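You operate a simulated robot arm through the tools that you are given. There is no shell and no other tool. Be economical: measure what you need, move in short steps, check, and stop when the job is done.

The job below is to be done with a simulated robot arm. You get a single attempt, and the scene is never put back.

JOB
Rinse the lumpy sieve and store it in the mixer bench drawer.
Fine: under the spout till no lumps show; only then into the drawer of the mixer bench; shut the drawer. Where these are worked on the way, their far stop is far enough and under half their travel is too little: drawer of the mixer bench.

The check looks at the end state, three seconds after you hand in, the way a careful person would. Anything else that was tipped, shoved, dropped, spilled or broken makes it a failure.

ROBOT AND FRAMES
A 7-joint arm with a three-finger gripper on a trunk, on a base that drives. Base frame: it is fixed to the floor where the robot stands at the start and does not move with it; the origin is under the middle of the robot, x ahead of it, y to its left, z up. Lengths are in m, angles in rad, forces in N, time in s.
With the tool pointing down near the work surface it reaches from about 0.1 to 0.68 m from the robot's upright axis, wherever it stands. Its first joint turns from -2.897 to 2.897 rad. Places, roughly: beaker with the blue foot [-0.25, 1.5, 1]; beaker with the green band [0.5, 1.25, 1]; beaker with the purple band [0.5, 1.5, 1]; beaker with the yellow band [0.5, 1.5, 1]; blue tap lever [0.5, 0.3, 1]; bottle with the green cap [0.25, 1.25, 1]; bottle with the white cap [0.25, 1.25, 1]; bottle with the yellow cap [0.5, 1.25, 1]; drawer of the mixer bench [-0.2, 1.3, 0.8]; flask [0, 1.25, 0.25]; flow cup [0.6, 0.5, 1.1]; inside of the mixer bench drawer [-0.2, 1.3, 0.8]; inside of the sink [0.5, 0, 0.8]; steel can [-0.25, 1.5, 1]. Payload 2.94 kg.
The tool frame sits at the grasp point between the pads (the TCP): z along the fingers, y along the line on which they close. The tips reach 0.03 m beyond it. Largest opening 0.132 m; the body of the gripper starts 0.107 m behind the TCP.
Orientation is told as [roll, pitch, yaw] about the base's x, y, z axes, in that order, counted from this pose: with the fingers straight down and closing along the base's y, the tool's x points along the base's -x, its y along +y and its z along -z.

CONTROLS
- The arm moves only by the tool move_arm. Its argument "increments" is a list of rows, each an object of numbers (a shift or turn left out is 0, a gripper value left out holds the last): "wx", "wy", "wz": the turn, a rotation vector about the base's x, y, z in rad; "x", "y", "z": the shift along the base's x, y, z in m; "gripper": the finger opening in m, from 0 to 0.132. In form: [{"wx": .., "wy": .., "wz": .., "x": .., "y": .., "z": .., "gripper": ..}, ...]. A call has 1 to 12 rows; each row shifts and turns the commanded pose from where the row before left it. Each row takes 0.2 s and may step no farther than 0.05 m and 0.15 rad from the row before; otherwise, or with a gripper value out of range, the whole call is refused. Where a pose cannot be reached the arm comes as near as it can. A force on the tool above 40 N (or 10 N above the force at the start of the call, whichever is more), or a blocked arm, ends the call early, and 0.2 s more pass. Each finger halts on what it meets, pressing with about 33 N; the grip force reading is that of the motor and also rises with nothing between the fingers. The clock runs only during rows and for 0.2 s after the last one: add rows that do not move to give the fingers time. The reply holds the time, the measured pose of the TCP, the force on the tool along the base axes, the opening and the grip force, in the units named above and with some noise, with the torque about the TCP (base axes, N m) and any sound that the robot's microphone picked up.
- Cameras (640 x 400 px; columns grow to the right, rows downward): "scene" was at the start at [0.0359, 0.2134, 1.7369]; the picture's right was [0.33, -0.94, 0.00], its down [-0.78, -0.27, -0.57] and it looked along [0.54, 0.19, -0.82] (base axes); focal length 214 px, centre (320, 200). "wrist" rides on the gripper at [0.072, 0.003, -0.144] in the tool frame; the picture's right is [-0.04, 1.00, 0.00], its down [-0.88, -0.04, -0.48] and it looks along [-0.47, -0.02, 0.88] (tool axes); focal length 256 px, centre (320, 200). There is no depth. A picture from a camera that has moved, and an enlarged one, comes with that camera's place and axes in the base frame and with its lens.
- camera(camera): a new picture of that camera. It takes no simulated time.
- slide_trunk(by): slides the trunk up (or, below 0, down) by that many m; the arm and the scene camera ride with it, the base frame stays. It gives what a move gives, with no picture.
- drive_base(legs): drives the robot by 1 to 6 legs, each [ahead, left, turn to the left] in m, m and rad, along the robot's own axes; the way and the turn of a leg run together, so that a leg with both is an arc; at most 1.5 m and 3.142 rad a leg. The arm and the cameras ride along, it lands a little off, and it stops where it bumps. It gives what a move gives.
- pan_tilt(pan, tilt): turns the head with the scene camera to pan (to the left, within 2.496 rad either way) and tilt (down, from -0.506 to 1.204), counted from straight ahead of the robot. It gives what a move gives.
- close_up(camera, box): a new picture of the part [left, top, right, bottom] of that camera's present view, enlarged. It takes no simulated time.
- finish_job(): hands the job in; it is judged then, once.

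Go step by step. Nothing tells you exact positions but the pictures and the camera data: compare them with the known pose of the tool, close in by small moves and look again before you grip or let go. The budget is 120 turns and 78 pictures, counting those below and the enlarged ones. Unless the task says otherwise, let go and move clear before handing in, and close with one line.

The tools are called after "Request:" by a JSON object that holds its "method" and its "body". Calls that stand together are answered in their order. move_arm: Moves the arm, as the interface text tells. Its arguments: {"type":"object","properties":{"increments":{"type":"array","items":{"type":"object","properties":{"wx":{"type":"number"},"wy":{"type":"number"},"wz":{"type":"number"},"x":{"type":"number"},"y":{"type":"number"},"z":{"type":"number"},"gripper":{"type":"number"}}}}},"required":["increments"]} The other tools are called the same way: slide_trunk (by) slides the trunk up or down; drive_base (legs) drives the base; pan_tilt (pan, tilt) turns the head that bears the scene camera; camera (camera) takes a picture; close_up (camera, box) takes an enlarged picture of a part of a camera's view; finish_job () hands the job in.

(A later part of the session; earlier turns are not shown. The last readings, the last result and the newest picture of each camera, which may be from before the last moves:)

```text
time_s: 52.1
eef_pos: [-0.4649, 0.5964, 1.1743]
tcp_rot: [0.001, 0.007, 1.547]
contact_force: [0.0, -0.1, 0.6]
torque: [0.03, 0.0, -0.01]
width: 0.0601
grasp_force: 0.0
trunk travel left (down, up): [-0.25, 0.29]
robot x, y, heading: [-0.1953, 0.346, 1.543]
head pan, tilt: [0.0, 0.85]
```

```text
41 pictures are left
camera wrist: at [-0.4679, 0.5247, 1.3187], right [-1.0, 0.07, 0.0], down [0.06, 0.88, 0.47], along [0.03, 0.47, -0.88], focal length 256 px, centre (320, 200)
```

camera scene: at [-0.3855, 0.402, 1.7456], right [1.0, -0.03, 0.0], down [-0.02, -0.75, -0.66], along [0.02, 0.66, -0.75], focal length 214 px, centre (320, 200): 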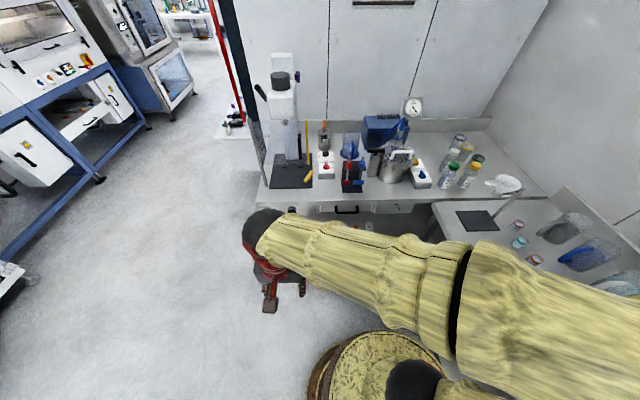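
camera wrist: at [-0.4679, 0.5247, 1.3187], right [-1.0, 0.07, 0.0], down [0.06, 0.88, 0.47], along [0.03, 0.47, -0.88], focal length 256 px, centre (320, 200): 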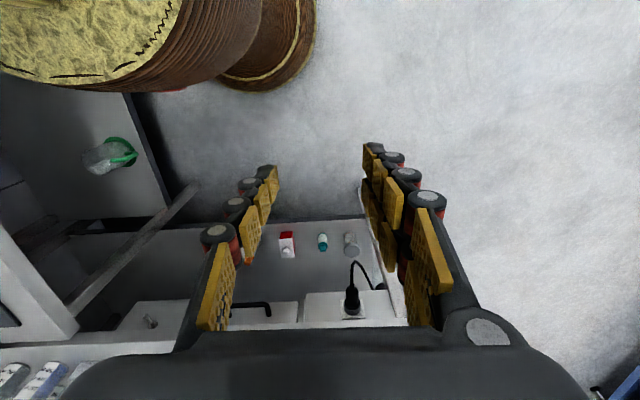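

Handle near (-0.22, 1.11, 0.82). I turn the wrist so the fingers close along base y first, moving in front of the drawer.

Request:
{"method": "move_arm", "body": {"increments": [{"wz": -0.14, "x": 0.022, "y": 0.018}, {"wz": -0.14, "x": 0.022, "y": 0.018}, {"wz": -0.14, "x": 0.022, "y": 0.018}, {"wz": -0.14, "x": 0.022, "y": 0.018}, {"wz": -0.14, "x": 0.022, "y": 0.018}, {"wz": -0.14, "x": 0.022, "y": 0.018}, {"wz": -0.14, "x": 0.022, "y": 0.018}, {"wz": -0.14, "x": 0.022, "y": 0.018}, {"wz": -0.14, "x": 0.022, "y": 0.01}, {"wz": -0.14, "x": 0.022}, {"wz": -0.14, "x": 0.02}, {}]}}

Request:
{"method": "move_arm", "body": {"increments": [{"wx": 0.14, "z": -0.02}, {"wx": 0.14, "z": -0.02}, {"wx": 0.14, "z": -0.02}, {"wx": 0.14, "z": -0.02}, {"wx": 0.14, "z": -0.02}, {"wx": 0.14, "z": -0.02}, {"wx": 0.14, "z": -0.02}, {"wx": 0.14, "z": -0.02}, {"wx": 0.08, "z": -0.02}, {}]}}

Request:
{"method": "camera", "body": {"camera": "wrist"}}

```text
time_s: 54.7
eef_pos: [-0.2256, 0.751, 1.174]
tcp_rot: [0.0, 0.006, 0.003]
contact_force: [-0.1, 0.3, -0.1]
torque: [0.01, -0.03, -0.06]
width: 0.0602
grasp_force: 0.2
trunk travel left (down, up): [-0.25, 0.29]
robot x, y, heading: [-0.1981, 0.347, 1.541]
head pan, tilt: [0.0, 0.85]
```

```text
time_s: 56.9
eef_pos: [-0.2247, 0.7558, 1.0724]
tcp_rot: [0.957, 0.041, 0.071]
contact_force: [0.2, -0.3, -0.7]
torque: [-0.02, -0.06, 0.0]
width: 0.0602
grasp_force: 0.1
out of reach, approached as far as the arm can: row 7, 8, 9
trunk travel left (down, up): [-0.25, 0.29]
robot x, y, heading: [-0.1925, 0.3505, 1.543]
head pan, tilt: [0.0, 0.85]
```

```text
40 pictures are left
camera wrist: at [-0.283, 0.6346, 1.1619], right [0.04, 0.58, 0.81], down [0.91, -0.35, 0.21], along [0.4, 0.74, -0.54], focal length 256 px, centre (320, 200)
```

wrist: 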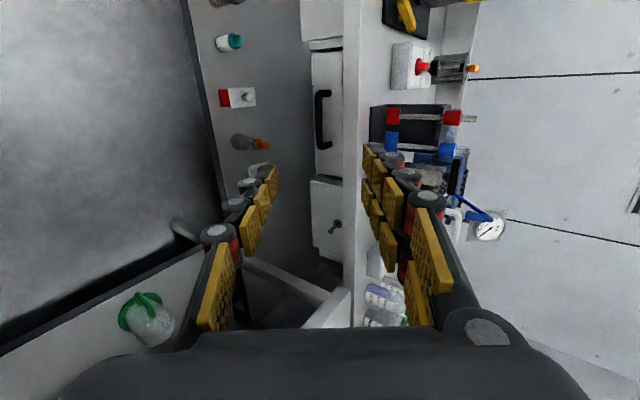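

The handle bar is clear: centre ≈ (-0.216, 1.135, 0.817), along x. I drive a little nearer and lower the trunk somewhat so the hand can point more nearly forward.

Request:
{"method": "slide_trunk", "body": {"by": -0.15}}

Request:
{"method": "drive_base", "body": {"legs": [[0.08, 0, 0.03]]}}

Request:
{"method": "move_arm", "body": {"increments": [{"y": 0.03, "wx": 0.1}, {"y": 0.03, "wx": 0.1}, {"y": 0.03, "wx": 0.1}, {"y": 0.03, "wx": 0.1}, {}]}}

Request:
{"method": "camera", "body": {"camera": "wrist"}}

```text
time_s: 58.7
eef_pos: [-0.2243, 0.7549, 0.9228]
tcp_rot: [0.957, 0.04, 0.071]
contact_force: [-0.1, -0.1, -0.2]
torque: [0.0, 0.0, 0.0]
width: 0.0602
grasp_force: 0.0
trunk travel left (down, up): [-0.1, 0.44]
robot x, y, heading: [-0.1984, 0.3508, 1.543]
head pan, tilt: [0.0, 0.85]
```

```text
time_s: 59.7
eef_pos: [-0.2356, 0.8361, 0.9222]
tcp_rot: [0.956, 0.04, 0.101]
contact_force: [-0.7, -0.1, 0.1]
torque: [0.02, 0.0, 0.06]
width: 0.06
grasp_force: 0.1
trunk travel left (down, up): [-0.1, 0.44]
robot x, y, heading: [-0.1917, 0.433, 1.572]
head pan, tilt: [0.0, 0.85]
```

```text
time_s: 60.9
eef_pos: [-0.2342, 0.9559, 0.9243]
tcp_rot: [1.356, -0.002, 0.106]
contact_force: [-0.2, -0.5, -0.5]
torque: [0.01, 0.01, 0.03]
width: 0.0602
grasp_force: 0.0
trunk travel left (down, up): [-0.1, 0.44]
robot x, y, heading: [-0.1922, 0.4361, 1.574]
head pan, tilt: [0.0, 0.85]
```

```text
39 pictures are left
camera wrist: at [-0.2901, 0.8101, 0.9588], right [0.02, 0.22, 0.98], down [0.92, -0.38, 0.07], along [0.38, 0.9, -0.21], focal length 256 px, centre (320, 200)
```

wrist: 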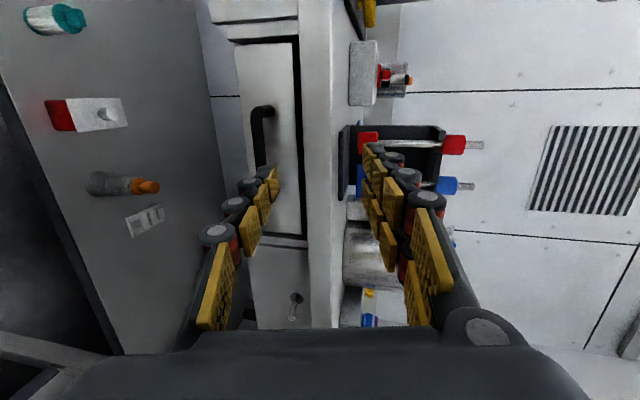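

Roll 1.36 works. I fix the yaw, open fingers a bit and lower to the handle height.

Request:
{"method": "move_arm", "body": {"increments": [{"wz": -0.05, "z": -0.035, "x": 0.005}, {"wz": -0.055, "z": -0.035, "x": 0.005}, {"z": -0.03, "x": 0.005, "wx": 0.08}, {}]}}

Request:
{"method": "camera", "body": {"camera": "wrist"}}

```text
time_s: 61.9
eef_pos: [-0.2205, 0.9565, 0.8228]
tcp_rot: [1.436, -0.001, 0.001]
contact_force: [-0.1, 0.9, -0.4]
torque: [0.01, -0.01, -0.03]
width: 0.0601
grasp_force: 0.1
trunk travel left (down, up): [-0.1, 0.44]
robot x, y, heading: [-0.1935, 0.4321, 1.574]
head pan, tilt: [0.0, 0.85]
```

```text
38 pictures are left
camera wrist: at [-0.2912, 0.8138, 0.8455], right [0.04, 0.14, 0.99], down [0.88, -0.47, 0.03], along [0.47, 0.87, -0.14], focal length 256 px, centre (320, 200)
```

wrist: 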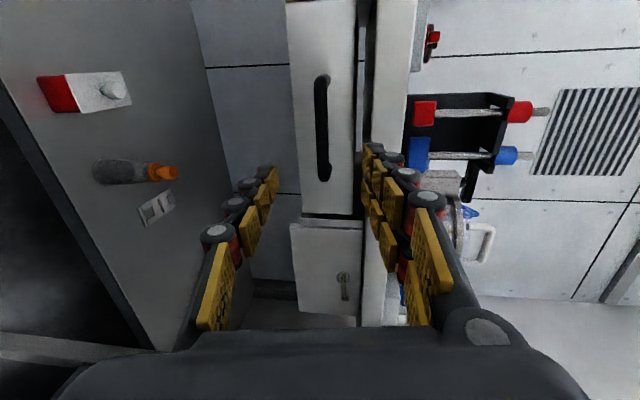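

Triangulating gives the bar at about (-0.207, 1.16, 0.797). I lower and advance partway, then check.

Request:
{"method": "move_arm", "body": {"increments": [{"z": -0.02, "x": 0.01, "y": 0.02}, {"y": 0.04}, {"y": 0.04}, {}]}}

Request:
{"method": "camera", "body": {"camera": "wrist"}}

```text
time_s: 62.9
eef_pos: [-0.2098, 1.0564, 0.803]
tcp_rot: [1.433, -0.003, 0.003]
contact_force: [-1.0, 0.5, 0.2]
torque: [0.02, -0.02, -0.03]
width: 0.0601
grasp_force: 0.0
trunk travel left (down, up): [-0.1, 0.44]
robot x, y, heading: [-0.1943, 0.4345, 1.572]
head pan, tilt: [0.0, 0.85]
```

```text
37 pictures are left
camera wrist: at [-0.2798, 0.9144, 0.8263], right [0.04, 0.14, 0.99], down [0.88, -0.47, 0.03], along [0.47, 0.87, -0.14], focal length 256 px, centre (320, 200)
```

wrist: 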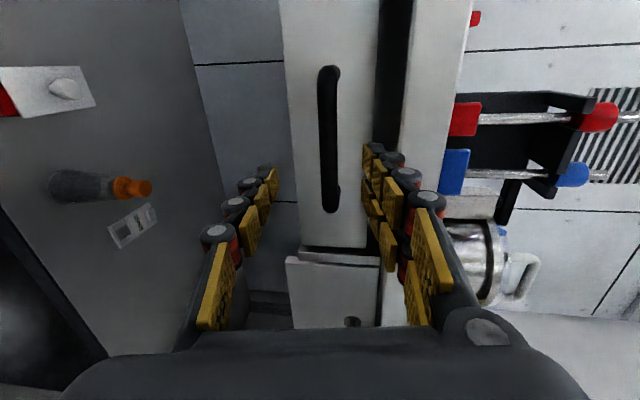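

The bar stays centred between the fingers. Advancing further in small steps.

Request:
{"method": "move_arm", "body": {"increments": [{"y": 0.03, "z": -0.002}, {"y": 0.03, "z": -0.002}, {}]}}

Request:
{"method": "camera", "body": {"camera": "wrist"}}

```text
time_s: 63.7
eef_pos: [-0.2104, 1.1154, 0.798]
tcp_rot: [1.433, -0.002, 0.0]
contact_force: [-0.6, -0.2, -0.4]
torque: [0.05, -0.01, 0.0]
width: 0.06
grasp_force: 0.1
trunk travel left (down, up): [-0.1, 0.44]
robot x, y, heading: [-0.1909, 0.4317, 1.574]
head pan, tilt: [0.0, 0.85]
```

```text
36 pictures are left
camera wrist: at [-0.2809, 0.9731, 0.8223], right [0.04, 0.14, 0.99], down [0.88, -0.47, 0.03], along [0.47, 0.87, -0.14], focal length 256 px, centre (320, 200)
```

wrist: 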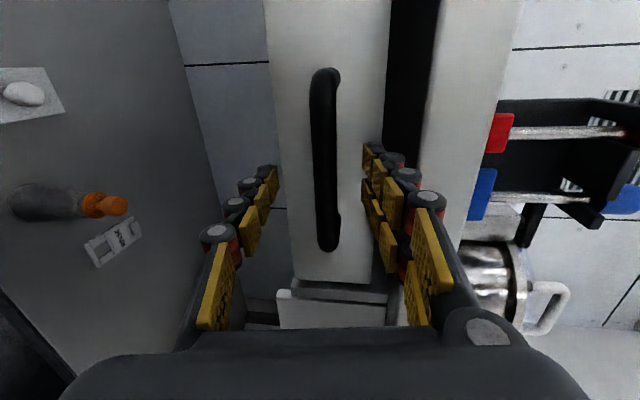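

Tips are already past the bar (bar ≈ y 1.127). A touch more, then close.

Request:
{"method": "move_arm", "body": {"increments": [{"y": 0.006, "z": 0.003}, {}, {"gripper": 0.005}, {}, {}, {}, {}, {}]}}

Request:
{"method": "camera", "body": {"camera": "wrist"}}

```text
time_s: 65.5
eef_pos: [-0.2095, 1.1217, 0.8028]
tcp_rot: [1.435, -0.001, 0.002]
contact_force: [-0.3, 1.0, 0.4]
torque: [0.0, 0.18, -0.03]
width: 0.0149
grasp_force: 41.3
trunk travel left (down, up): [-0.1, 0.44]
robot x, y, heading: [-0.1945, 0.4324, 1.573]
head pan, tilt: [0.0, 0.85]
```

```text
35 pictures are left
camera wrist: at [-0.2807, 0.9786, 0.8253], right [0.04, 0.14, 0.99], down [0.88, -0.47, 0.03], along [0.47, 0.87, -0.14], focal length 256 px, centre (320, 200)
```

wrist: 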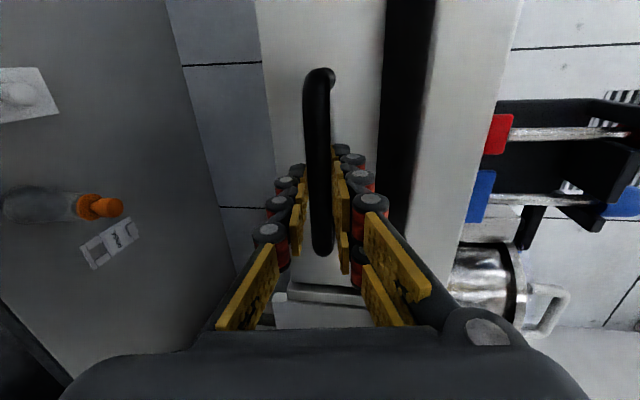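

The bar is gripped (0.015 m). I pull the drawer with the arm first, in small steps.

Request:
{"method": "move_arm", "body": {"increments": [{"y": -0.02}, {"y": -0.025}, {"y": -0.025}, {"y": -0.025}, {"y": -0.025}, {}]}}

```text
time_s: 66.9
eef_pos: [-0.2099, 1.0008, 0.8014]
tcp_rot: [1.432, -0.002, 0.001]
contact_force: [2.9, -3.3, -1.2]
torque: [0.0, 0.22, 0.14]
width: 0.0149
grasp_force: 40.4
trunk travel left (down, up): [-0.1, 0.44]
robot x, y, heading: [-0.1981, 0.4306, 1.57]
head pan, tilt: [0.0, 0.85]
```

The drawer slides out smoothly (0.12 m so far). I keep pulling.

Request:
{"method": "move_arm", "body": {"increments": [{"y": -0.025}, {"y": -0.025}, {"y": -0.025}, {"y": -0.025}, {}]}}

Request:
{"method": "camera", "body": {"camera": "scene"}}

```text
time_s: 68.1
eef_pos: [-0.2099, 0.9059, 0.8027]
tcp_rot: [1.439, 0.0, 0.002]
contact_force: [6.2, 1.0, -25.8]
torque: [-0.37, 0.11, 0.02]
width: 0.015
grasp_force: 40.9
trunk travel left (down, up): [-0.1, 0.44]
robot x, y, heading: [-0.194, 0.4303, 1.569]
head pan, tilt: [0.0, 0.85]
```

```text
34 pictures are left
camera scene: at [-0.3852, 0.48, 1.5953], right [1.0, 0.0, 0.0], down [0.0, -0.75, -0.66], along [0.0, 0.66, -0.75], focal length 214 px, centre (320, 200)
```

scene: 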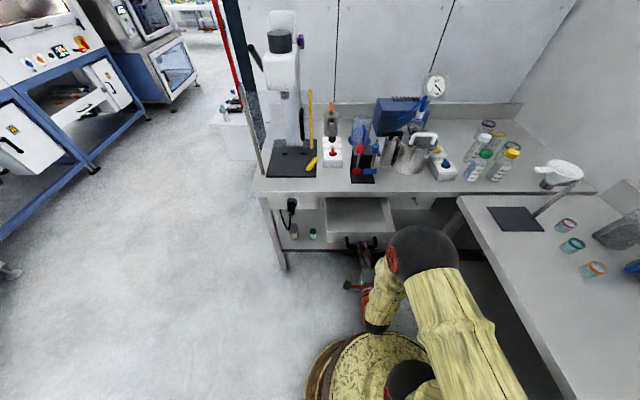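

Open 0.215 m; there's some vertical strain now. I relax that slightly and try a bit farther to find the stop.

Request:
{"method": "move_arm", "body": {"increments": [{"z": -0.002, "y": -0.012}, {"y": -0.012}, {"y": -0.012}, {}]}}

```text
time_s: 68.4
eef_pos: [-0.2101, 0.9067, 0.8013]
tcp_rot: [1.436, -0.001, 0.002]
contact_force: [2.2, -4.0, -19.1]
torque: [-0.3, 0.11, 0.11]
width: 0.0148
grasp_force: 40.9
trunk travel left (down, up): [-0.1, 0.44]
robot x, y, heading: [-0.1944, 0.4311, 1.571]
head pan, tilt: [0.0, 0.85]
stopped in row 1: the force on the tool passed its limit at 55 N (the readings are from after the stop); the commanded pose is now the measured one
```

That's the far stop. I release the bar and back away with the base so the hand leaves it straight.

Request:
{"method": "move_arm", "body": {"increments": [{"gripper": 0.06}, {}, {}, {}, {}]}}

Request:
{"method": "drive_base", "body": {"legs": [[-0.15, 0, 0]]}}

Request:
{"method": "camera", "body": {"camera": "wrist"}}

```text
time_s: 69.6
eef_pos: [-0.2107, 0.9059, 0.8036]
tcp_rot: [1.442, 0.0, 0.002]
contact_force: [-0.6, -0.1, -0.3]
torque: [0.01, -0.01, -0.02]
width: 0.0601
grasp_force: 0.1
trunk travel left (down, up): [-0.1, 0.44]
robot x, y, heading: [-0.1937, 0.4335, 1.572]
head pan, tilt: [0.0, 0.85]
```

```text
time_s: 71.0
eef_pos: [-0.2106, 0.7595, 0.8032]
tcp_rot: [1.442, 0.0, 0.002]
contact_force: [-0.5, 0.3, 0.0]
torque: [0.0, -0.03, 0.01]
width: 0.0603
grasp_force: 0.0
trunk travel left (down, up): [-0.1, 0.44]
robot x, y, heading: [-0.195, 0.2829, 1.572]
head pan, tilt: [0.0, 0.85]
```

```text
33 pictures are left
camera wrist: at [-0.2812, 0.616, 0.826], right [0.04, 0.13, 0.99], down [0.88, -0.47, 0.02], along [0.47, 0.87, -0.13], focal length 256 px, centre (320, 200)
```

wrist: 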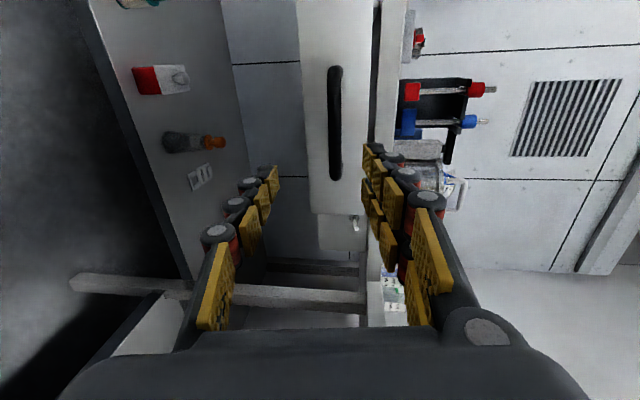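

Drawer stands open at its stop. I now straighten and raise the hand, turn the wrist back, and return to the sink.

Request:
{"method": "slide_trunk", "body": {"by": 0.15}}

Request:
{"method": "move_arm", "body": {"increments": [{"wx": -0.144, "z": 0.025}, {"wx": -0.144, "z": 0.025}, {"wx": -0.144, "z": 0.025}, {"wx": -0.144, "z": 0.025}, {"wx": -0.144, "z": 0.025}, {"wx": -0.144, "z": 0.025}, {"wx": -0.144, "z": 0.025}, {"wx": -0.144}, {"wx": -0.144}, {"wx": -0.146}, {}]}}

Request:
{"method": "move_arm", "body": {"increments": [{"wz": 0.143, "y": -0.01}, {"wz": 0.143, "y": -0.01}, {"wz": 0.143, "y": -0.01}, {"wz": 0.143, "y": -0.01}, {"wz": 0.143, "y": -0.01}, {"wz": 0.143, "y": -0.01}, {"wz": 0.143, "y": -0.01}, {"wz": 0.143}, {"wz": 0.143}, {"wz": 0.143}, {"wz": 0.141}, {}]}}

Request:
{"method": "camera", "body": {"camera": "scene"}}

```text
time_s: 72.7
eef_pos: [-0.2105, 0.7587, 0.9524]
tcp_rot: [1.44, -0.001, 0.0]
contact_force: [0.8, 0.0, 0.6]
torque: [-0.01, -0.03, 0.02]
width: 0.0601
grasp_force: 0.1
trunk travel left (down, up): [-0.25, 0.29]
robot x, y, heading: [-0.1937, 0.2807, 1.573]
head pan, tilt: [0.0, 0.85]
```

```text
time_s: 75.1
eef_pos: [-0.2106, 0.7589, 1.1279]
tcp_rot: [0.0, 0.001, 0.002]
contact_force: [0.9, 0.3, 0.0]
torque: [-0.01, -0.01, -0.01]
width: 0.06
grasp_force: 0.1
out of reach, approached as far as the arm can: row 6
trunk travel left (down, up): [-0.25, 0.29]
robot x, y, heading: [-0.1904, 0.279, 1.571]
head pan, tilt: [0.0, 0.85]
```

```text
time_s: 77.7
eef_pos: [-0.2092, 0.6894, 1.1286]
tcp_rot: [0.0, 0.002, 1.572]
contact_force: [0.2, 0.2, -1.2]
torque: [0.02, 0.02, -0.03]
width: 0.06
grasp_force: 0.0
trunk travel left (down, up): [-0.25, 0.29]
robot x, y, heading: [-0.1935, 0.2831, 1.572]
head pan, tilt: [0.0, 0.85]
```

```text
32 pictures are left
camera scene: at [-0.3855, 0.3302, 1.7456], right [1.0, 0.0, 0.0], down [0.0, -0.75, -0.66], along [0.0, 0.66, -0.75], focal length 214 px, centre (320, 200)
```

scene: 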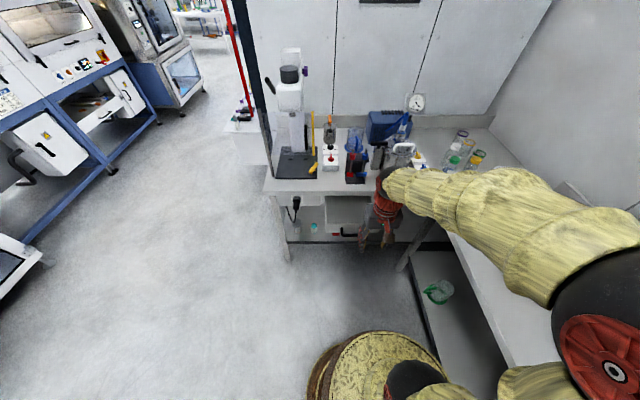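

Turning back and driving to the original spot in front of the sink.

Request:
{"method": "drive_base", "body": {"legs": [[0, 0, -1.572], [0, -0.283, 0], [0.19, 0, 0]]}}

Request:
{"method": "camera", "body": {"camera": "wrist"}}

```text
time_s: 84.6
eef_pos: [0.4047, 0.025, 1.1273]
tcp_rot: [0.0, 0.004, 0.015]
contact_force: [-0.1, -0.2, -0.5]
torque: [-0.01, 0.01, -0.03]
width: 0.06
grasp_force: 0.0
trunk travel left (down, up): [-0.25, 0.29]
robot x, y, heading: [-0.001, 0.0019, 0.018]
head pan, tilt: [0.0, 0.85]
```

```text
31 pictures are left
camera wrist: at [0.3344, 0.0262, 1.2729], right [0.03, 1.0, 0.0], down [0.88, -0.02, 0.47], along [0.47, -0.01, -0.88], focal length 256 px, centre (320, 200)
```

wrist: 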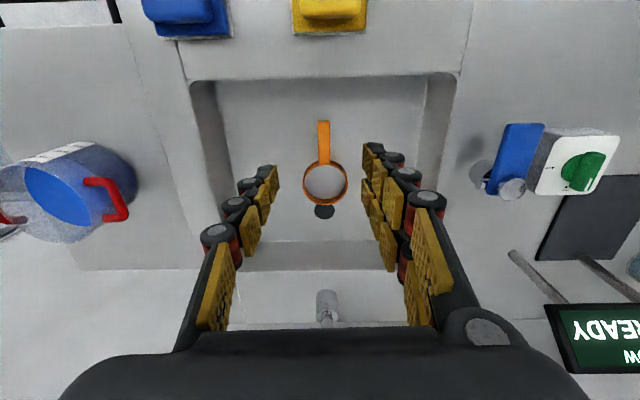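

The sieve is where I left it, clean. Down to 1.0, forward to the handle, then down to the same grasp pose.

Request:
{"method": "move_arm", "body": {"increments": [{"z": -0.045}, {"z": -0.045}, {"z": -0.04}, {"x": 0.03, "y": 0.003, "wz": -0.012}, {"x": 0.025, "y": 0.002}, {"z": -0.03}, {}]}}

Request:
{"method": "camera", "body": {"camera": "wrist"}}

```text
time_s: 86.2
eef_pos: [0.4604, 0.0294, 0.968]
tcp_rot: [0.0, 0.005, 0.003]
contact_force: [0.8, -0.2, -0.3]
torque: [0.0, 0.01, 0.01]
width: 0.0599
grasp_force: 0.1
trunk travel left (down, up): [-0.25, 0.29]
robot x, y, heading: [0.0013, 0.0001, 0.018]
head pan, tilt: [0.0, 0.85]
```

```text
30 pictures are left
camera wrist: at [0.39, 0.0323, 1.1143], right [0.04, 1.0, 0.0], down [0.88, -0.03, 0.47], along [0.47, -0.02, -0.88], focal length 256 px, centre (320, 200)
```

wrist: 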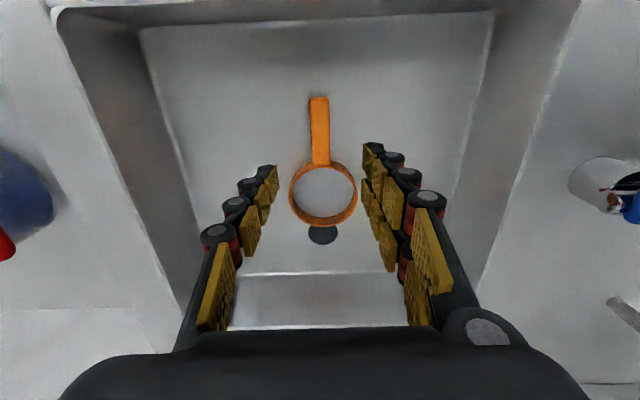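

Request:
{"method": "move_arm", "body": {"increments": [{"z": -0.045}, {"z": -0.045}, {"z": -0.025}, {"z": -0.006}, {}, {"gripper": 0.01}, {}, {}, {}, {}, {}]}}

Request:
{"method": "camera", "body": {"camera": "wrist"}}

```text
time_s: 88.6
eef_pos: [0.4595, 0.0311, 0.8452]
tcp_rot: [-0.003, 0.003, 0.003]
contact_force: [-0.7, -0.7, 0.1]
torque: [-0.01, 0.02, 0.01]
width: 0.0212
grasp_force: 33.0
trunk travel left (down, up): [-0.25, 0.29]
robot x, y, heading: [-0.0002, 0.0016, 0.018]
head pan, tilt: [0.0, 0.85]
```

```text
29 pictures are left
camera wrist: at [0.3882, 0.0326, 0.9914], right [0.04, 1.0, 0.0], down [0.88, -0.03, 0.47], along [0.47, -0.02, -0.88], focal length 256 px, centre (320, 200)
```

wrist: 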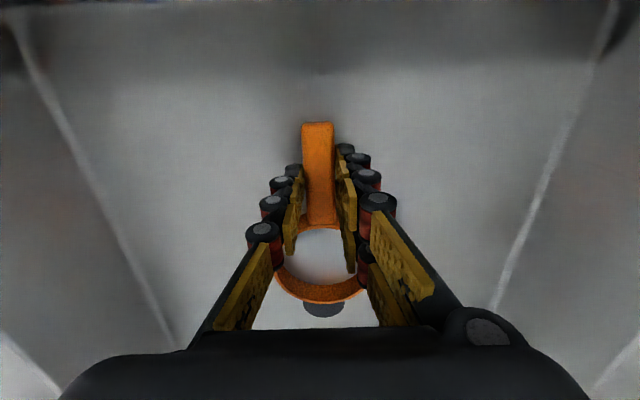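

Gripped. Lift clear of the rim, back out from under the spout, then up.

Request:
{"method": "move_arm", "body": {"increments": [{"z": 0.03}, {"z": 0.045}, {"z": 0.045}, {"z": 0.035}, {"x": -0.04}, {"x": -0.04}, {"x": -0.03, "z": 0.03}, {"z": 0.045}, {"z": 0.045}, {}]}}

Request:
{"method": "camera", "body": {"camera": "wrist"}}

```text
time_s: 90.8
eef_pos: [0.3495, 0.0304, 1.1211]
tcp_rot: [0.0, 0.006, 0.004]
contact_force: [-0.4, -0.3, -0.5]
torque: [-0.03, 0.04, 0.0]
width: 0.0211
grasp_force: 33.0
trunk travel left (down, up): [-0.25, 0.29]
robot x, y, heading: [0.0006, 0.0025, 0.022]
head pan, tilt: [0.0, 0.85]
```

```text
28 pictures are left
camera wrist: at [0.279, 0.0323, 1.2662], right [0.04, 1.0, 0.0], down [0.88, -0.03, 0.47], along [0.47, -0.02, -0.88], focal length 256 px, centre (320, 200)
```

wrist: 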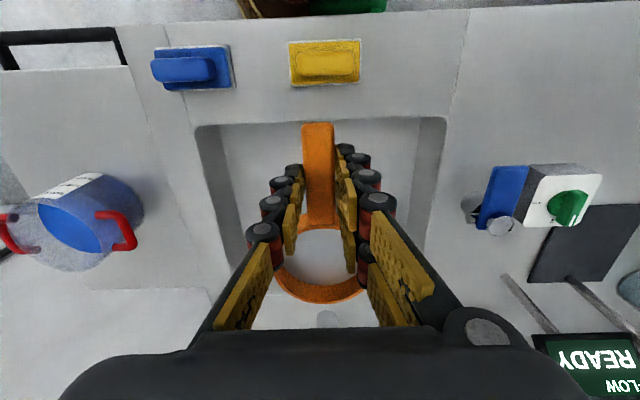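

Sieve is secure and clean. Driving back to the drawer.

Request:
{"method": "drive_base", "body": {"legs": [[-0.2, 0, 0], [0, 0, 1.55], [0.38, 0, 0]]}}

Request:
{"method": "camera", "body": {"camera": "wrist"}}

Request:
{"method": "camera", "body": {"camera": "scene"}}

```text
time_s: 98.2
eef_pos: [-0.2171, 0.7355, 1.1206]
tcp_rot: [0.0, 0.003, 1.552]
contact_force: [-0.3, -0.9, -0.6]
torque: [-0.06, 0.02, 0.0]
width: 0.0211
grasp_force: 32.5
trunk travel left (down, up): [-0.25, 0.29]
robot x, y, heading: [-0.1947, 0.3851, 1.565]
head pan, tilt: [0.0, 0.85]
```

```text
27 pictures are left
camera wrist: at [-0.2204, 0.6631, 1.2657], right [-1.0, 0.07, 0.0], down [0.06, 0.88, 0.47], along [0.03, 0.47, -0.88], focal length 256 px, centre (320, 200)
```

wrist: 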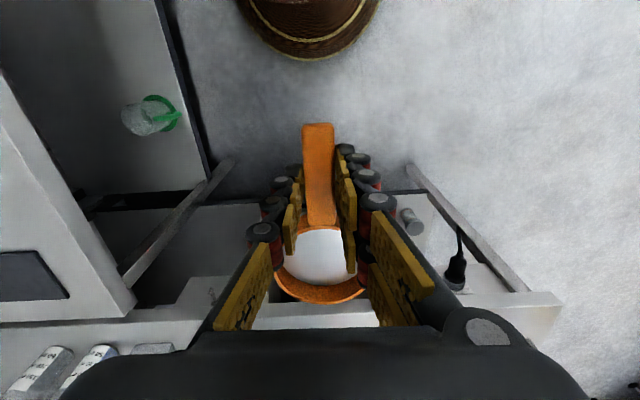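

```text
26 pictures are left
camera scene: at [-0.3886, 0.433, 1.7456], right [1.0, -0.01, 0.0], down [-0.01, -0.75, -0.66], along [0.01, 0.66, -0.75], focal length 214 px, centre (320, 200)
```

scene: 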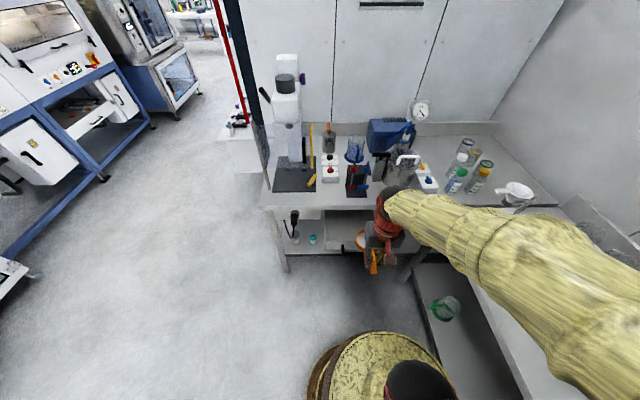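

Now I bring the sieve over the open drawer, staying high.

Request:
{"method": "move_arm", "body": {"increments": [{"y": 0.042, "x": 0.002}, {"y": 0.042, "x": 0.002}, {"y": 0.042, "x": 0.002}, {"y": 0.042}, {"y": 0.042}, {"y": 0.03}, {"z": -0.03, "wz": 0.018}, {}]}}

Request:
{"method": "camera", "body": {"camera": "wrist"}}

Request:
{"method": "close_up", "body": {"camera": "scene", "box": [240, 120, 480, 290]}}

```text
time_s: 100.0
eef_pos: [-0.2123, 0.9758, 1.0913]
tcp_rot: [0.002, 0.003, 1.567]
contact_force: [-0.7, 0.2, 0.1]
torque: [-0.02, 0.0, -0.04]
width: 0.0211
grasp_force: 33.3
trunk travel left (down, up): [-0.25, 0.29]
robot x, y, heading: [-0.1968, 0.381, 1.567]
head pan, tilt: [0.0, 0.85]
```

```text
25 pictures are left
camera wrist: at [-0.2133, 0.9037, 1.2356], right [-1.0, 0.05, 0.0], down [0.04, 0.88, 0.47], along [0.02, 0.47, -0.88], focal length 256 px, centre (320, 200)
```

wrist: 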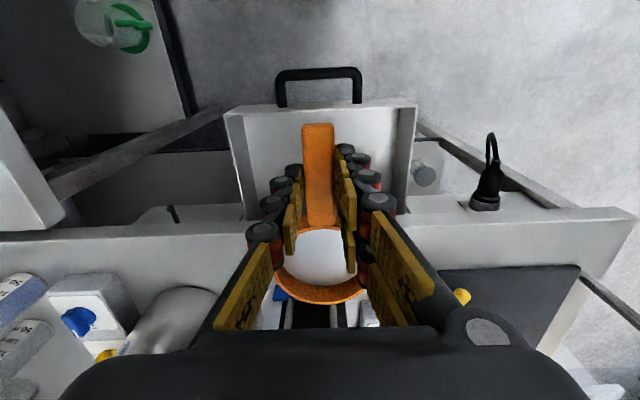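

```text
2.35 times, centred on (360, 205) of scene
camera zoom: at [-0.3886, 0.4329, 1.7456], right [1.0, -0.01, 0.0], down [-0.01, -0.75, -0.66], along [0.01, 0.66, -0.75], focal length 505 px, centre (226, 188)
```

zoom: 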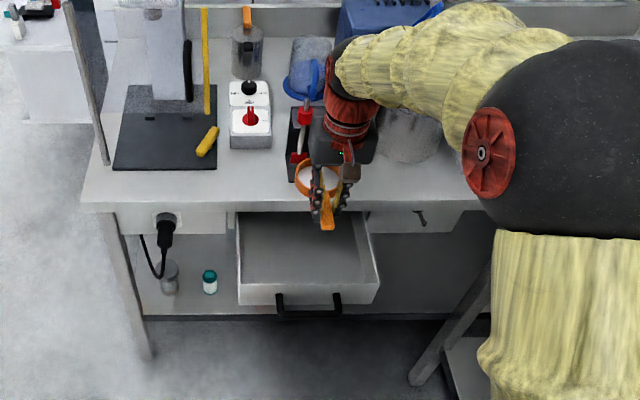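

Drawer interior spans y≈0.96–1.13 in the open and about 0.24 m in x around -0.213. The sieve fits best lying along x, so I turn it by 90° up here before lowering.

Request:
{"method": "move_arm", "body": {"increments": [{"wz": -0.142}, {"wz": -0.142}, {"wz": -0.142}, {"wz": -0.142}, {"wz": -0.142, "x": -0.006}, {"wz": -0.142, "x": -0.006}, {"wz": -0.142, "x": -0.006, "y": 0.01}, {"wz": -0.142, "x": -0.006, "y": 0.01}, {"wz": -0.142, "x": -0.006, "y": 0.01}, {"wz": -0.142, "x": -0.006, "y": 0.015}, {"wz": -0.142, "x": -0.002, "y": 0.015}, {}]}}

Request:
{"method": "camera", "body": {"camera": "wrist"}}

Request:
{"method": "close_up", "body": {"camera": "scene", "box": [240, 120, 480, 290]}}

```text
time_s: 102.6
eef_pos: [-0.247, 1.0358, 1.0907]
tcp_rot: [-0.001, 0.002, 0.003]
contact_force: [0.3, 0.7, -0.6]
torque: [-0.02, 0.05, -0.02]
width: 0.0212
grasp_force: 33.0
trunk travel left (down, up): [-0.25, 0.29]
robot x, y, heading: [-0.2006, 0.3872, 1.565]
head pan, tilt: [0.0, 0.85]
```

```text
23 pictures are left
camera wrist: at [-0.3185, 1.0379, 1.2354], right [0.04, 1.0, 0.0], down [0.88, -0.04, 0.47], along [0.47, -0.02, -0.88], focal length 256 px, centre (320, 200)
```

wrist: 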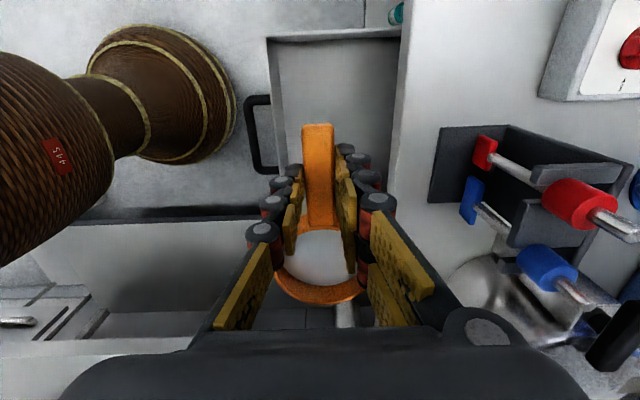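

```text
2.35 times, centred on (360, 205) of scene
camera zoom: at [-0.3886, 0.4329, 1.7456], right [1.0, -0.01, 0.0], down [-0.01, -0.75, -0.66], along [0.01, 0.66, -0.75], focal length 505 px, centre (226, 188)
```

zoom: 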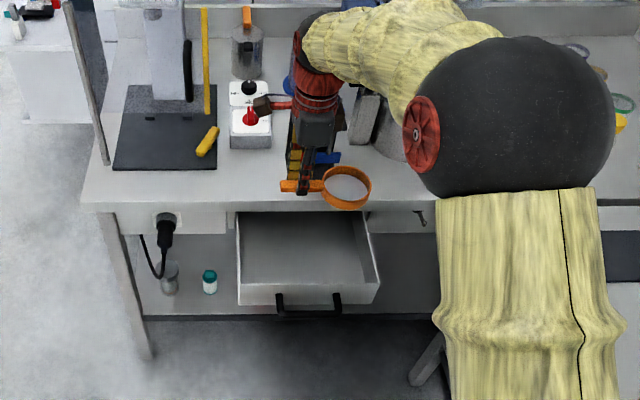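

Sieve is aligned with the drawer. Lowering, with a check before it goes below the rim.

Request:
{"method": "move_arm", "body": {"increments": [{"z": -0.045, "y": 0.005}, {"z": -0.045}, {"z": -0.045}, {"z": -0.04}, {"z": -0.03}, {}]}}

Request:
{"method": "camera", "body": {"camera": "wrist"}}

Request:
{"method": "close_up", "body": {"camera": "scene", "box": [280, 150, 440, 270]}}

```text
time_s: 104.0
eef_pos: [-0.2472, 1.041, 0.8849]
tcp_rot: [-0.001, 0.004, 0.005]
contact_force: [0.1, 0.3, 0.9]
torque: [0.0, 0.05, 0.03]
width: 0.0211
grasp_force: 33.2
trunk travel left (down, up): [-0.25, 0.29]
robot x, y, heading: [-0.1965, 0.3845, 1.564]
head pan, tilt: [0.0, 0.85]
```

```text
21 pictures are left
camera wrist: at [-0.3183, 1.0429, 1.0289], right [0.04, 1.0, 0.0], down [0.88, -0.03, 0.47], along [0.47, -0.02, -0.88], focal length 256 px, centre (320, 200)
```

wrist: 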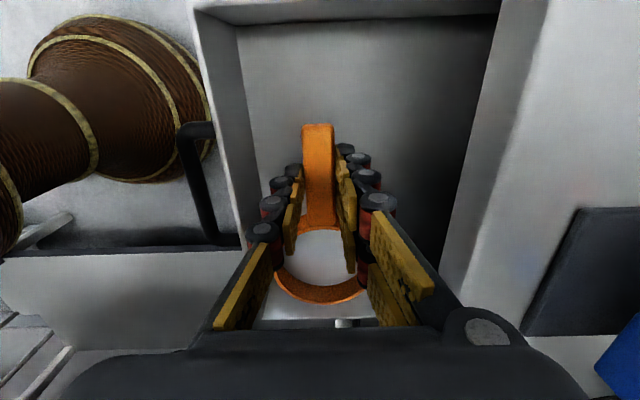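

```text
3.33 times, centred on (360, 210) of scene
camera zoom: at [-0.3886, 0.4331, 1.7456], right [1.0, -0.01, 0.0], down [-0.01, -0.75, -0.66], along [0.01, 0.66, -0.75], focal length 715 px, centre (187, 167)
```

zoom: 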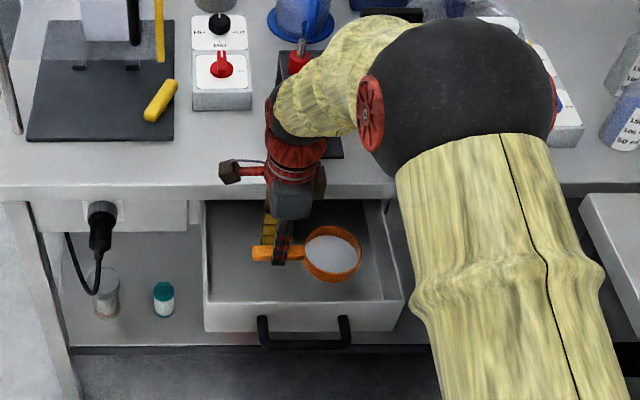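

It's inside the drawer's outline on all sides. Down to the floor, creeping at the end.

Request:
{"method": "move_arm", "body": {"increments": [{"z": -0.025}, {"z": -0.02}, {"z": -0.01}, {}]}}

Request:
{"method": "move_arm", "body": {"increments": [{"z": -0.006}, {"z": -0.005}, {}]}}

```text
time_s: 105.0
eef_pos: [-0.2487, 1.0407, 0.8313]
tcp_rot: [-0.001, 0.004, 0.003]
contact_force: [-0.8, 0.8, -0.1]
torque: [0.0, 0.01, 0.01]
width: 0.0212
grasp_force: 32.5
trunk travel left (down, up): [-0.25, 0.29]
robot x, y, heading: [-0.1956, 0.3787, 1.563]
head pan, tilt: [0.0, 0.85]
```

```text
time_s: 105.8
eef_pos: [-0.2483, 1.0411, 0.8203]
tcp_rot: [0.0, 0.005, 0.002]
contact_force: [-0.1, -0.6, 0.5]
torque: [0.0, 0.0, -0.02]
width: 0.0213
grasp_force: 33.1
trunk travel left (down, up): [-0.25, 0.29]
robot x, y, heading: [-0.1979, 0.3796, 1.565]
head pan, tilt: [0.0, 0.85]
```

Request:
{"method": "move_arm", "body": {"increments": [{"z": -0.004}, {"z": -0.004}, {}]}}

Request:
{"method": "camera", "body": {"camera": "wrist"}}

```text
time_s: 106.6
eef_pos: [-0.2488, 1.0389, 0.8121]
tcp_rot: [0.001, 0.003, 0.005]
contact_force: [0.0, 0.3, -0.4]
torque: [0.0, 0.03, 0.02]
width: 0.0211
grasp_force: 33.3
trunk travel left (down, up): [-0.25, 0.29]
robot x, y, heading: [-0.1989, 0.3816, 1.563]
head pan, tilt: [0.0, 0.85]
```

```text
19 pictures are left
camera wrist: at [-0.3192, 1.0423, 0.9573], right [0.04, 1.0, 0.0], down [0.88, -0.03, 0.47], along [0.47, -0.02, -0.88], focal length 256 px, centre (320, 200)
```

wrist: 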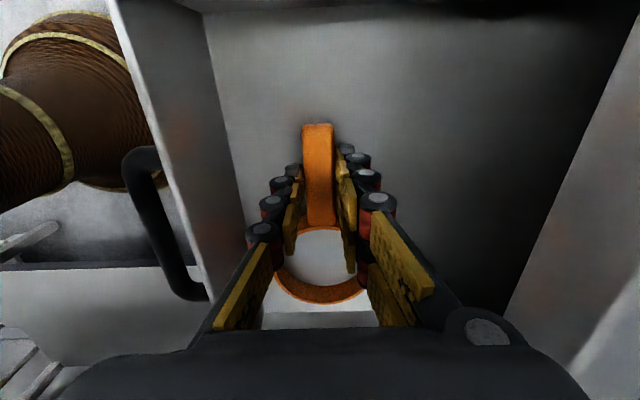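

Floor estimate ≈0.77, contact due around 0.80. Continuing to creep.

Request:
{"method": "move_arm", "body": {"increments": [{"z": -0.004}, {"z": -0.004}, {}]}}

Request:
{"method": "move_arm", "body": {"increments": [{"z": -0.003}, {"z": -0.003}, {}]}}

```text
time_s: 107.4
eef_pos: [-0.2484, 1.0403, 0.8046]
tcp_rot: [-0.002, 0.003, 0.004]
contact_force: [0.4, 0.5, -0.5]
torque: [0.0, 0.0, 0.01]
width: 0.0215
grasp_force: 33.3
trunk travel left (down, up): [-0.25, 0.29]
robot x, y, heading: [-0.1998, 0.3828, 1.562]
head pan, tilt: [0.0, 0.85]
```

```text
time_s: 108.2
eef_pos: [-0.2487, 1.041, 0.8009]
tcp_rot: [0.005, 0.003, 0.003]
contact_force: [1.0, -0.2, 20.3]
torque: [-0.01, -0.89, -0.01]
width: 0.0213
grasp_force: 33.7
trunk travel left (down, up): [-0.25, 0.29]
robot x, y, heading: [-0.1952, 0.3865, 1.565]
head pan, tilt: [0.0, 0.85]
```

Contact with the drawer floor. Ease up, release, and rise straight out.

Request:
{"method": "move_arm", "body": {"increments": [{"z": 0.003}, {"gripper": 0.05}, {}, {}, {}, {}]}}

Request:
{"method": "move_arm", "body": {"increments": [{"z": 0.03}, {"z": 0.045}, {"z": 0.045}, {"z": 0.045}, {"z": 0.045}, {"z": 0.045}, {"z": 0.045}, {}]}}

Request:
{"method": "camera", "body": {"camera": "wrist"}}

```text
time_s: 109.6
eef_pos: [-0.249, 1.0404, 0.8014]
tcp_rot: [0.0, 0.003, 0.004]
contact_force: [0.0, -0.1, -0.1]
torque: [-0.01, 0.03, 0.01]
width: 0.0503
grasp_force: 0.1
trunk travel left (down, up): [-0.25, 0.29]
robot x, y, heading: [-0.1972, 0.3831, 1.564]
head pan, tilt: [0.0, 0.85]
```

```text
time_s: 111.4
eef_pos: [-0.2486, 1.0398, 1.0984]
tcp_rot: [-0.002, 0.003, 0.003]
contact_force: [0.4, -0.6, 0.3]
torque: [0.0, -0.04, 0.01]
width: 0.0499
grasp_force: 0.0
trunk travel left (down, up): [-0.25, 0.29]
robot x, y, heading: [-0.1951, 0.3825, 1.566]
head pan, tilt: [0.0, 0.85]
```

```text
18 pictures are left
camera wrist: at [-0.3187, 1.0423, 1.2437], right [0.04, 1.0, 0.0], down [0.88, -0.03, 0.47], along [0.47, -0.02, -0.88], focal length 256 px, centre (320, 200)
```

wrist: 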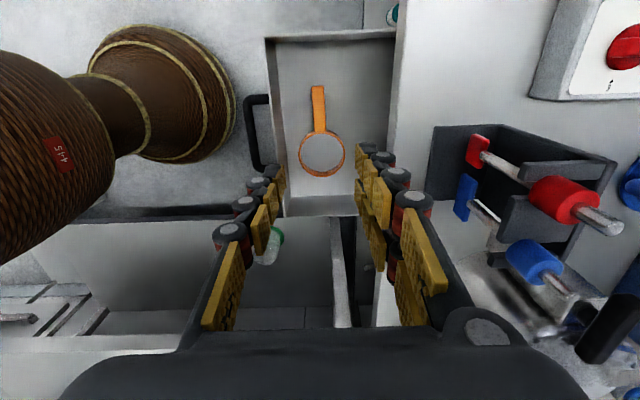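

The sieve rests in the drawer. Now I withdraw, back the base off and set the hand level again to take the handle and push the drawer shut.

Request:
{"method": "move_arm", "body": {"increments": [{"z": 0.03, "y": -0.02}, {"y": -0.04, "x": 0.01}, {"y": -0.04, "x": 0.01}, {"y": -0.04, "x": 0.01}, {"y": -0.041, "x": 0.008}, {}]}}

Request:
{"method": "drive_base", "body": {"legs": [[-0.1, 0, 0]]}}

Request:
{"method": "move_arm", "body": {"increments": [{"wx": 0.146, "gripper": 0.06}, {"wx": 0.144}, {"wx": 0.144}, {"wx": 0.144, "z": -0.025}, {"wx": 0.144, "z": -0.025}, {"wx": 0.144, "z": -0.025}, {"wx": 0.144, "z": -0.025}, {"wx": 0.144, "z": -0.025}, {"wx": 0.144, "z": -0.025}, {"wx": 0.144, "z": -0.025}, {}]}}

```text
time_s: 112.8
eef_pos: [-0.2106, 0.8583, 1.1305]
tcp_rot: [-0.002, 0.003, 0.004]
contact_force: [0.1, -0.9, -0.1]
torque: [0.01, 0.0, 0.0]
width: 0.0498
grasp_force: 0.0
trunk travel left (down, up): [-0.25, 0.29]
robot x, y, heading: [-0.1956, 0.3833, 1.564]
head pan, tilt: [0.0, 0.85]
```

```text
time_s: 114.0
eef_pos: [-0.2105, 0.7579, 1.1307]
tcp_rot: [-0.001, 0.003, 0.006]
contact_force: [0.6, -0.4, -0.6]
torque: [0.04, -0.01, 0.01]
width: 0.0499
grasp_force: 0.1
trunk travel left (down, up): [-0.25, 0.29]
robot x, y, heading: [-0.1982, 0.2824, 1.558]
head pan, tilt: [0.0, 0.85]
```

```text
time_s: 116.4
eef_pos: [-0.2014, 0.7646, 1.0269]
tcp_rot: [1.267, -0.005, 0.002]
contact_force: [-0.4, -0.6, -0.2]
torque: [0.03, -0.02, -0.01]
width: 0.06
grasp_force: 0.0
out of reach, approached as far as the arm can: row 7, 8, 9
trunk travel left (down, up): [-0.25, 0.29]
robot x, y, heading: [-0.1993, 0.2822, 1.565]
head pan, tilt: [0.0, 0.85]
```

Not quite level yet. I lower the trunk and correct the rest.

Request:
{"method": "slide_trunk", "body": {"by": -0.15}}

Request:
{"method": "move_arm", "body": {"increments": [{}, {}]}}

```text
time_s: 118.1
eef_pos: [-0.2015, 0.7641, 0.8762]
tcp_rot: [1.266, -0.002, 0.004]
contact_force: [-0.3, 0.3, 0.5]
torque: [-0.03, 0.01, -0.02]
width: 0.0601
grasp_force: 0.0
trunk travel left (down, up): [-0.1, 0.44]
robot x, y, heading: [-0.1974, 0.2847, 1.565]
head pan, tilt: [0.0, 0.85]
```

```text
time_s: 118.7
eef_pos: [-0.2014, 0.7648, 0.8761]
tcp_rot: [1.268, -0.004, 0.003]
contact_force: [-0.1, -0.2, 0.2]
torque: [0.02, -0.04, 0.0]
width: 0.0601
grasp_force: 0.0
trunk travel left (down, up): [-0.1, 0.44]
robot x, y, heading: [-0.1967, 0.28, 1.565]
head pan, tilt: [0.0, 0.85]
```

Request:
{"method": "move_arm", "body": {"increments": [{"z": -0.025, "y": 0.01}, {"z": -0.025, "y": 0.01, "wx": 0.05}, {"z": -0.022, "wx": 0.05, "x": -0.006}, {"wx": 0.05}, {}]}}

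Request:
{"method": "camera", "body": {"camera": "wrist"}}

```text
time_s: 119.9
eef_pos: [-0.2079, 0.7839, 0.8073]
tcp_rot: [1.418, -0.005, 0.002]
contact_force: [0.3, 0.6, 0.4]
torque: [-0.01, 0.01, -0.04]
width: 0.0598
grasp_force: 0.1
trunk travel left (down, up): [-0.1, 0.44]
robot x, y, heading: [-0.196, 0.2824, 1.568]
head pan, tilt: [0.0, 0.85]
```

```text
17 pictures are left
camera wrist: at [-0.2784, 0.6421, 0.8312], right [0.04, 0.15, 0.99], down [0.88, -0.47, 0.04], along [0.47, 0.87, -0.15], focal length 256 px, centre (320, 200)
```

wrist: 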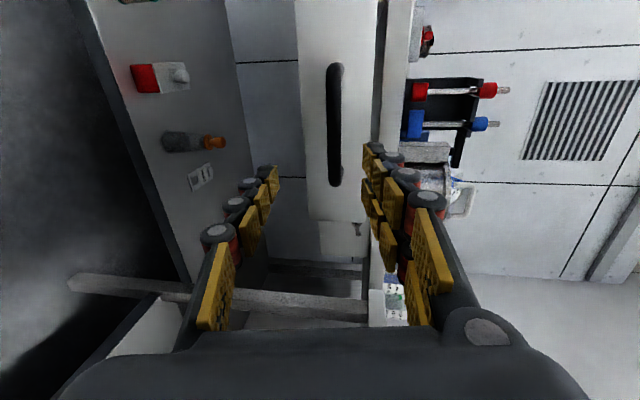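

Handle aligned in height (≈0.803). Advance with the arm and grip it.

Request:
{"method": "move_arm", "body": {"increments": [{"y": 0.04, "z": -0.001}, {"y": 0.04, "z": -0.001}, {"y": 0.03, "z": -0.001}, {"y": 0.012}, {}, {"gripper": 0.005}, {}, {}, {}, {}, {}]}}

Request:
{"method": "camera", "body": {"camera": "wrist"}}

```text
time_s: 122.3
eef_pos: [-0.2093, 0.9069, 0.8019]
tcp_rot: [1.417, -0.005, 0.001]
contact_force: [0.6, 2.2, 10.3]
torque: [0.14, 0.44, -0.09]
width: 0.0148
grasp_force: 41.2
trunk travel left (down, up): [-0.1, 0.44]
robot x, y, heading: [-0.1946, 0.2809, 1.562]
head pan, tilt: [0.0, 0.85]
```

```text
16 pictures are left
camera wrist: at [-0.2799, 0.7648, 0.8275], right [0.04, 0.15, 0.99], down [0.88, -0.47, 0.04], along [0.47, 0.87, -0.15], focal length 256 px, centre (320, 200)
```

wrist: 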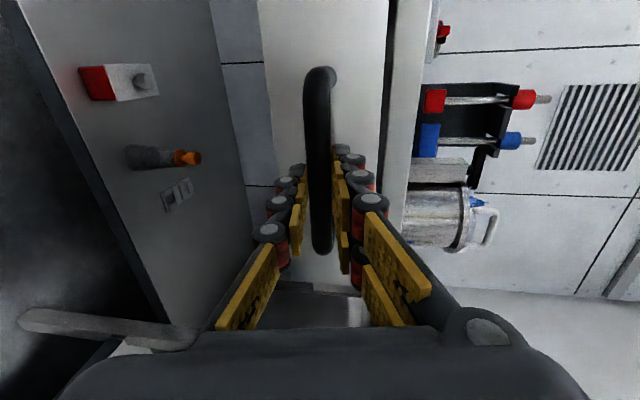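

Handle gripped. One look at the sieve in the drawer before pushing.

Request:
{"method": "close_up", "body": {"camera": "scene", "box": [280, 120, 440, 240]}}

```text
3.33 times, centred on (360, 180) of scene
camera zoom: at [-0.3893, 0.3312, 1.5957], right [1.0, -0.01, 0.0], down [-0.01, -0.75, -0.66], along [0.0, 0.66, -0.75], focal length 715 px, centre (187, 267)
```

zoom: 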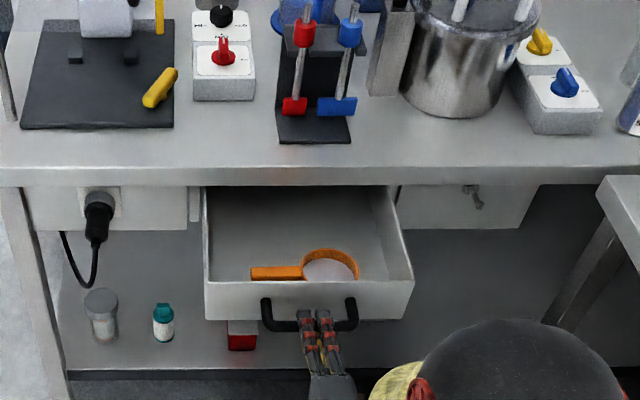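

The sieve lies well below the rim. Pushing the drawer in: arm first, then the base, then the arm to the end.

Request:
{"method": "move_arm", "body": {"increments": [{"y": 0.02}, {"y": 0.025}, {"y": 0.025}, {"y": 0.025}, {}]}}

Request:
{"method": "drive_base", "body": {"legs": [[0.09, 0, 0]]}}

```text
time_s: 123.5
eef_pos: [-0.2082, 1.0005, 0.8026]
tcp_rot: [1.423, -0.006, 0.003]
contact_force: [-2.3, 3.9, 19.0]
torque: [0.27, 0.48, -0.14]
width: 0.015
grasp_force: 41.3
trunk travel left (down, up): [-0.1, 0.44]
robot x, y, heading: [-0.1965, 0.2795, 1.565]
head pan, tilt: [0.0, 0.85]
```

```text
time_s: 124.6
eef_pos: [-0.2093, 1.0901, 0.8031]
tcp_rot: [1.421, -0.005, 0.003]
contact_force: [-17.8, 0.5, 25.8]
torque: [0.43, 0.69, 0.66]
width: 0.0151
grasp_force: 42.0
trunk travel left (down, up): [-0.1, 0.44]
robot x, y, heading: [-0.1984, 0.3722, 1.557]
head pan, tilt: [0.0, 0.85]
```

Nearly in; I relieve the side strain slightly and push the last 3 cm.

Request:
{"method": "move_arm", "body": {"increments": [{"x": -0.002, "z": 0.001, "y": 0.008}, {"z": 0.001, "y": 0.01}, {"y": 0.01}, {"y": 0.006}, {"y": 0.006}, {}]}}

Request:
{"method": "camera", "body": {"camera": "scene"}}

```text
time_s: 126.0
eef_pos: [-0.2112, 1.1333, 0.8011]
tcp_rot: [1.414, -0.007, 0.005]
contact_force: [1.7, -5.1, -11.3]
torque: [-0.06, 0.3, 0.08]
width: 0.0149
grasp_force: 23.7
trunk travel left (down, up): [-0.1, 0.44]
robot x, y, heading: [-0.1989, 0.37, 1.56]
head pan, tilt: [0.0, 0.85]
```

```text
14 pictures are left
camera scene: at [-0.3887, 0.4221, 1.5954], right [1.0, -0.01, 0.0], down [-0.01, -0.75, -0.66], along [0.01, 0.66, -0.75], focal length 214 px, centre (320, 200)
```

scene: 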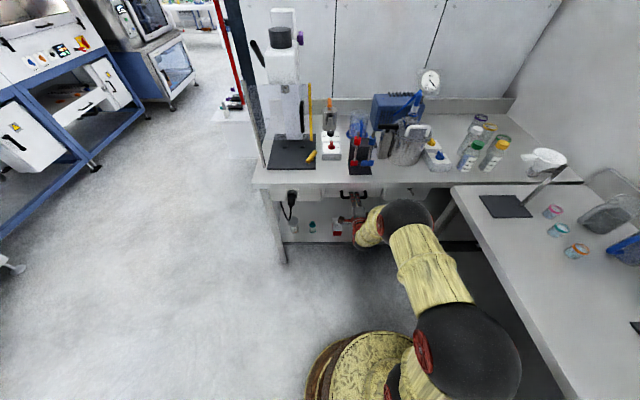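

The TCP passed its original closed position, so the drawer should be home. I release and check that it's flush.

Request:
{"method": "move_arm", "body": {"increments": [{"gripper": 0.06}, {}, {}, {}, {"y": -0.03}, {"y": -0.04}, {"y": -0.04}, {"y": -0.03}, {}]}}

Request:
{"method": "camera", "body": {"camera": "wrist"}}

Request:
{"method": "close_up", "body": {"camera": "scene", "box": [250, 120, 470, 260]}}

```text
time_s: 128.0
eef_pos: [-0.2104, 0.9905, 0.8026]
tcp_rot: [1.419, -0.006, 0.004]
contact_force: [-0.5, -0.4, 0.2]
torque: [-0.01, 0.02, 0.05]
width: 0.0601
grasp_force: 0.1
trunk travel left (down, up): [-0.1, 0.44]
robot x, y, heading: [-0.1943, 0.3725, 1.56]
head pan, tilt: [0.0, 0.85]
```

```text
13 pictures are left
camera wrist: at [-0.281, 0.8485, 0.8285], right [0.04, 0.15, 0.99], down [0.88, -0.47, 0.04], along [0.47, 0.87, -0.15], focal length 256 px, centre (320, 200)
```

wrist: 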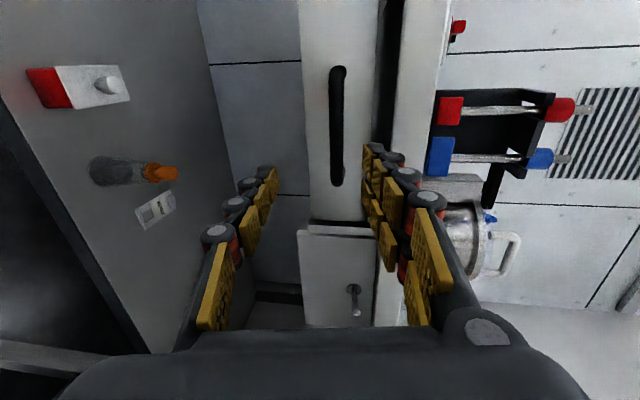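

```text
2.86 times, centred on (360, 190) of scene
camera zoom: at [-0.3887, 0.421, 1.5956], right [1.0, -0.01, 0.0], down [-0.01, -0.75, -0.66], along [0.01, 0.66, -0.75], focal length 613 px, centre (206, 229)
```

zoom: 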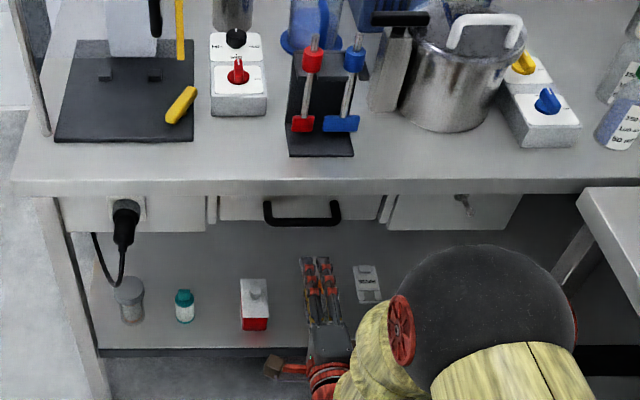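

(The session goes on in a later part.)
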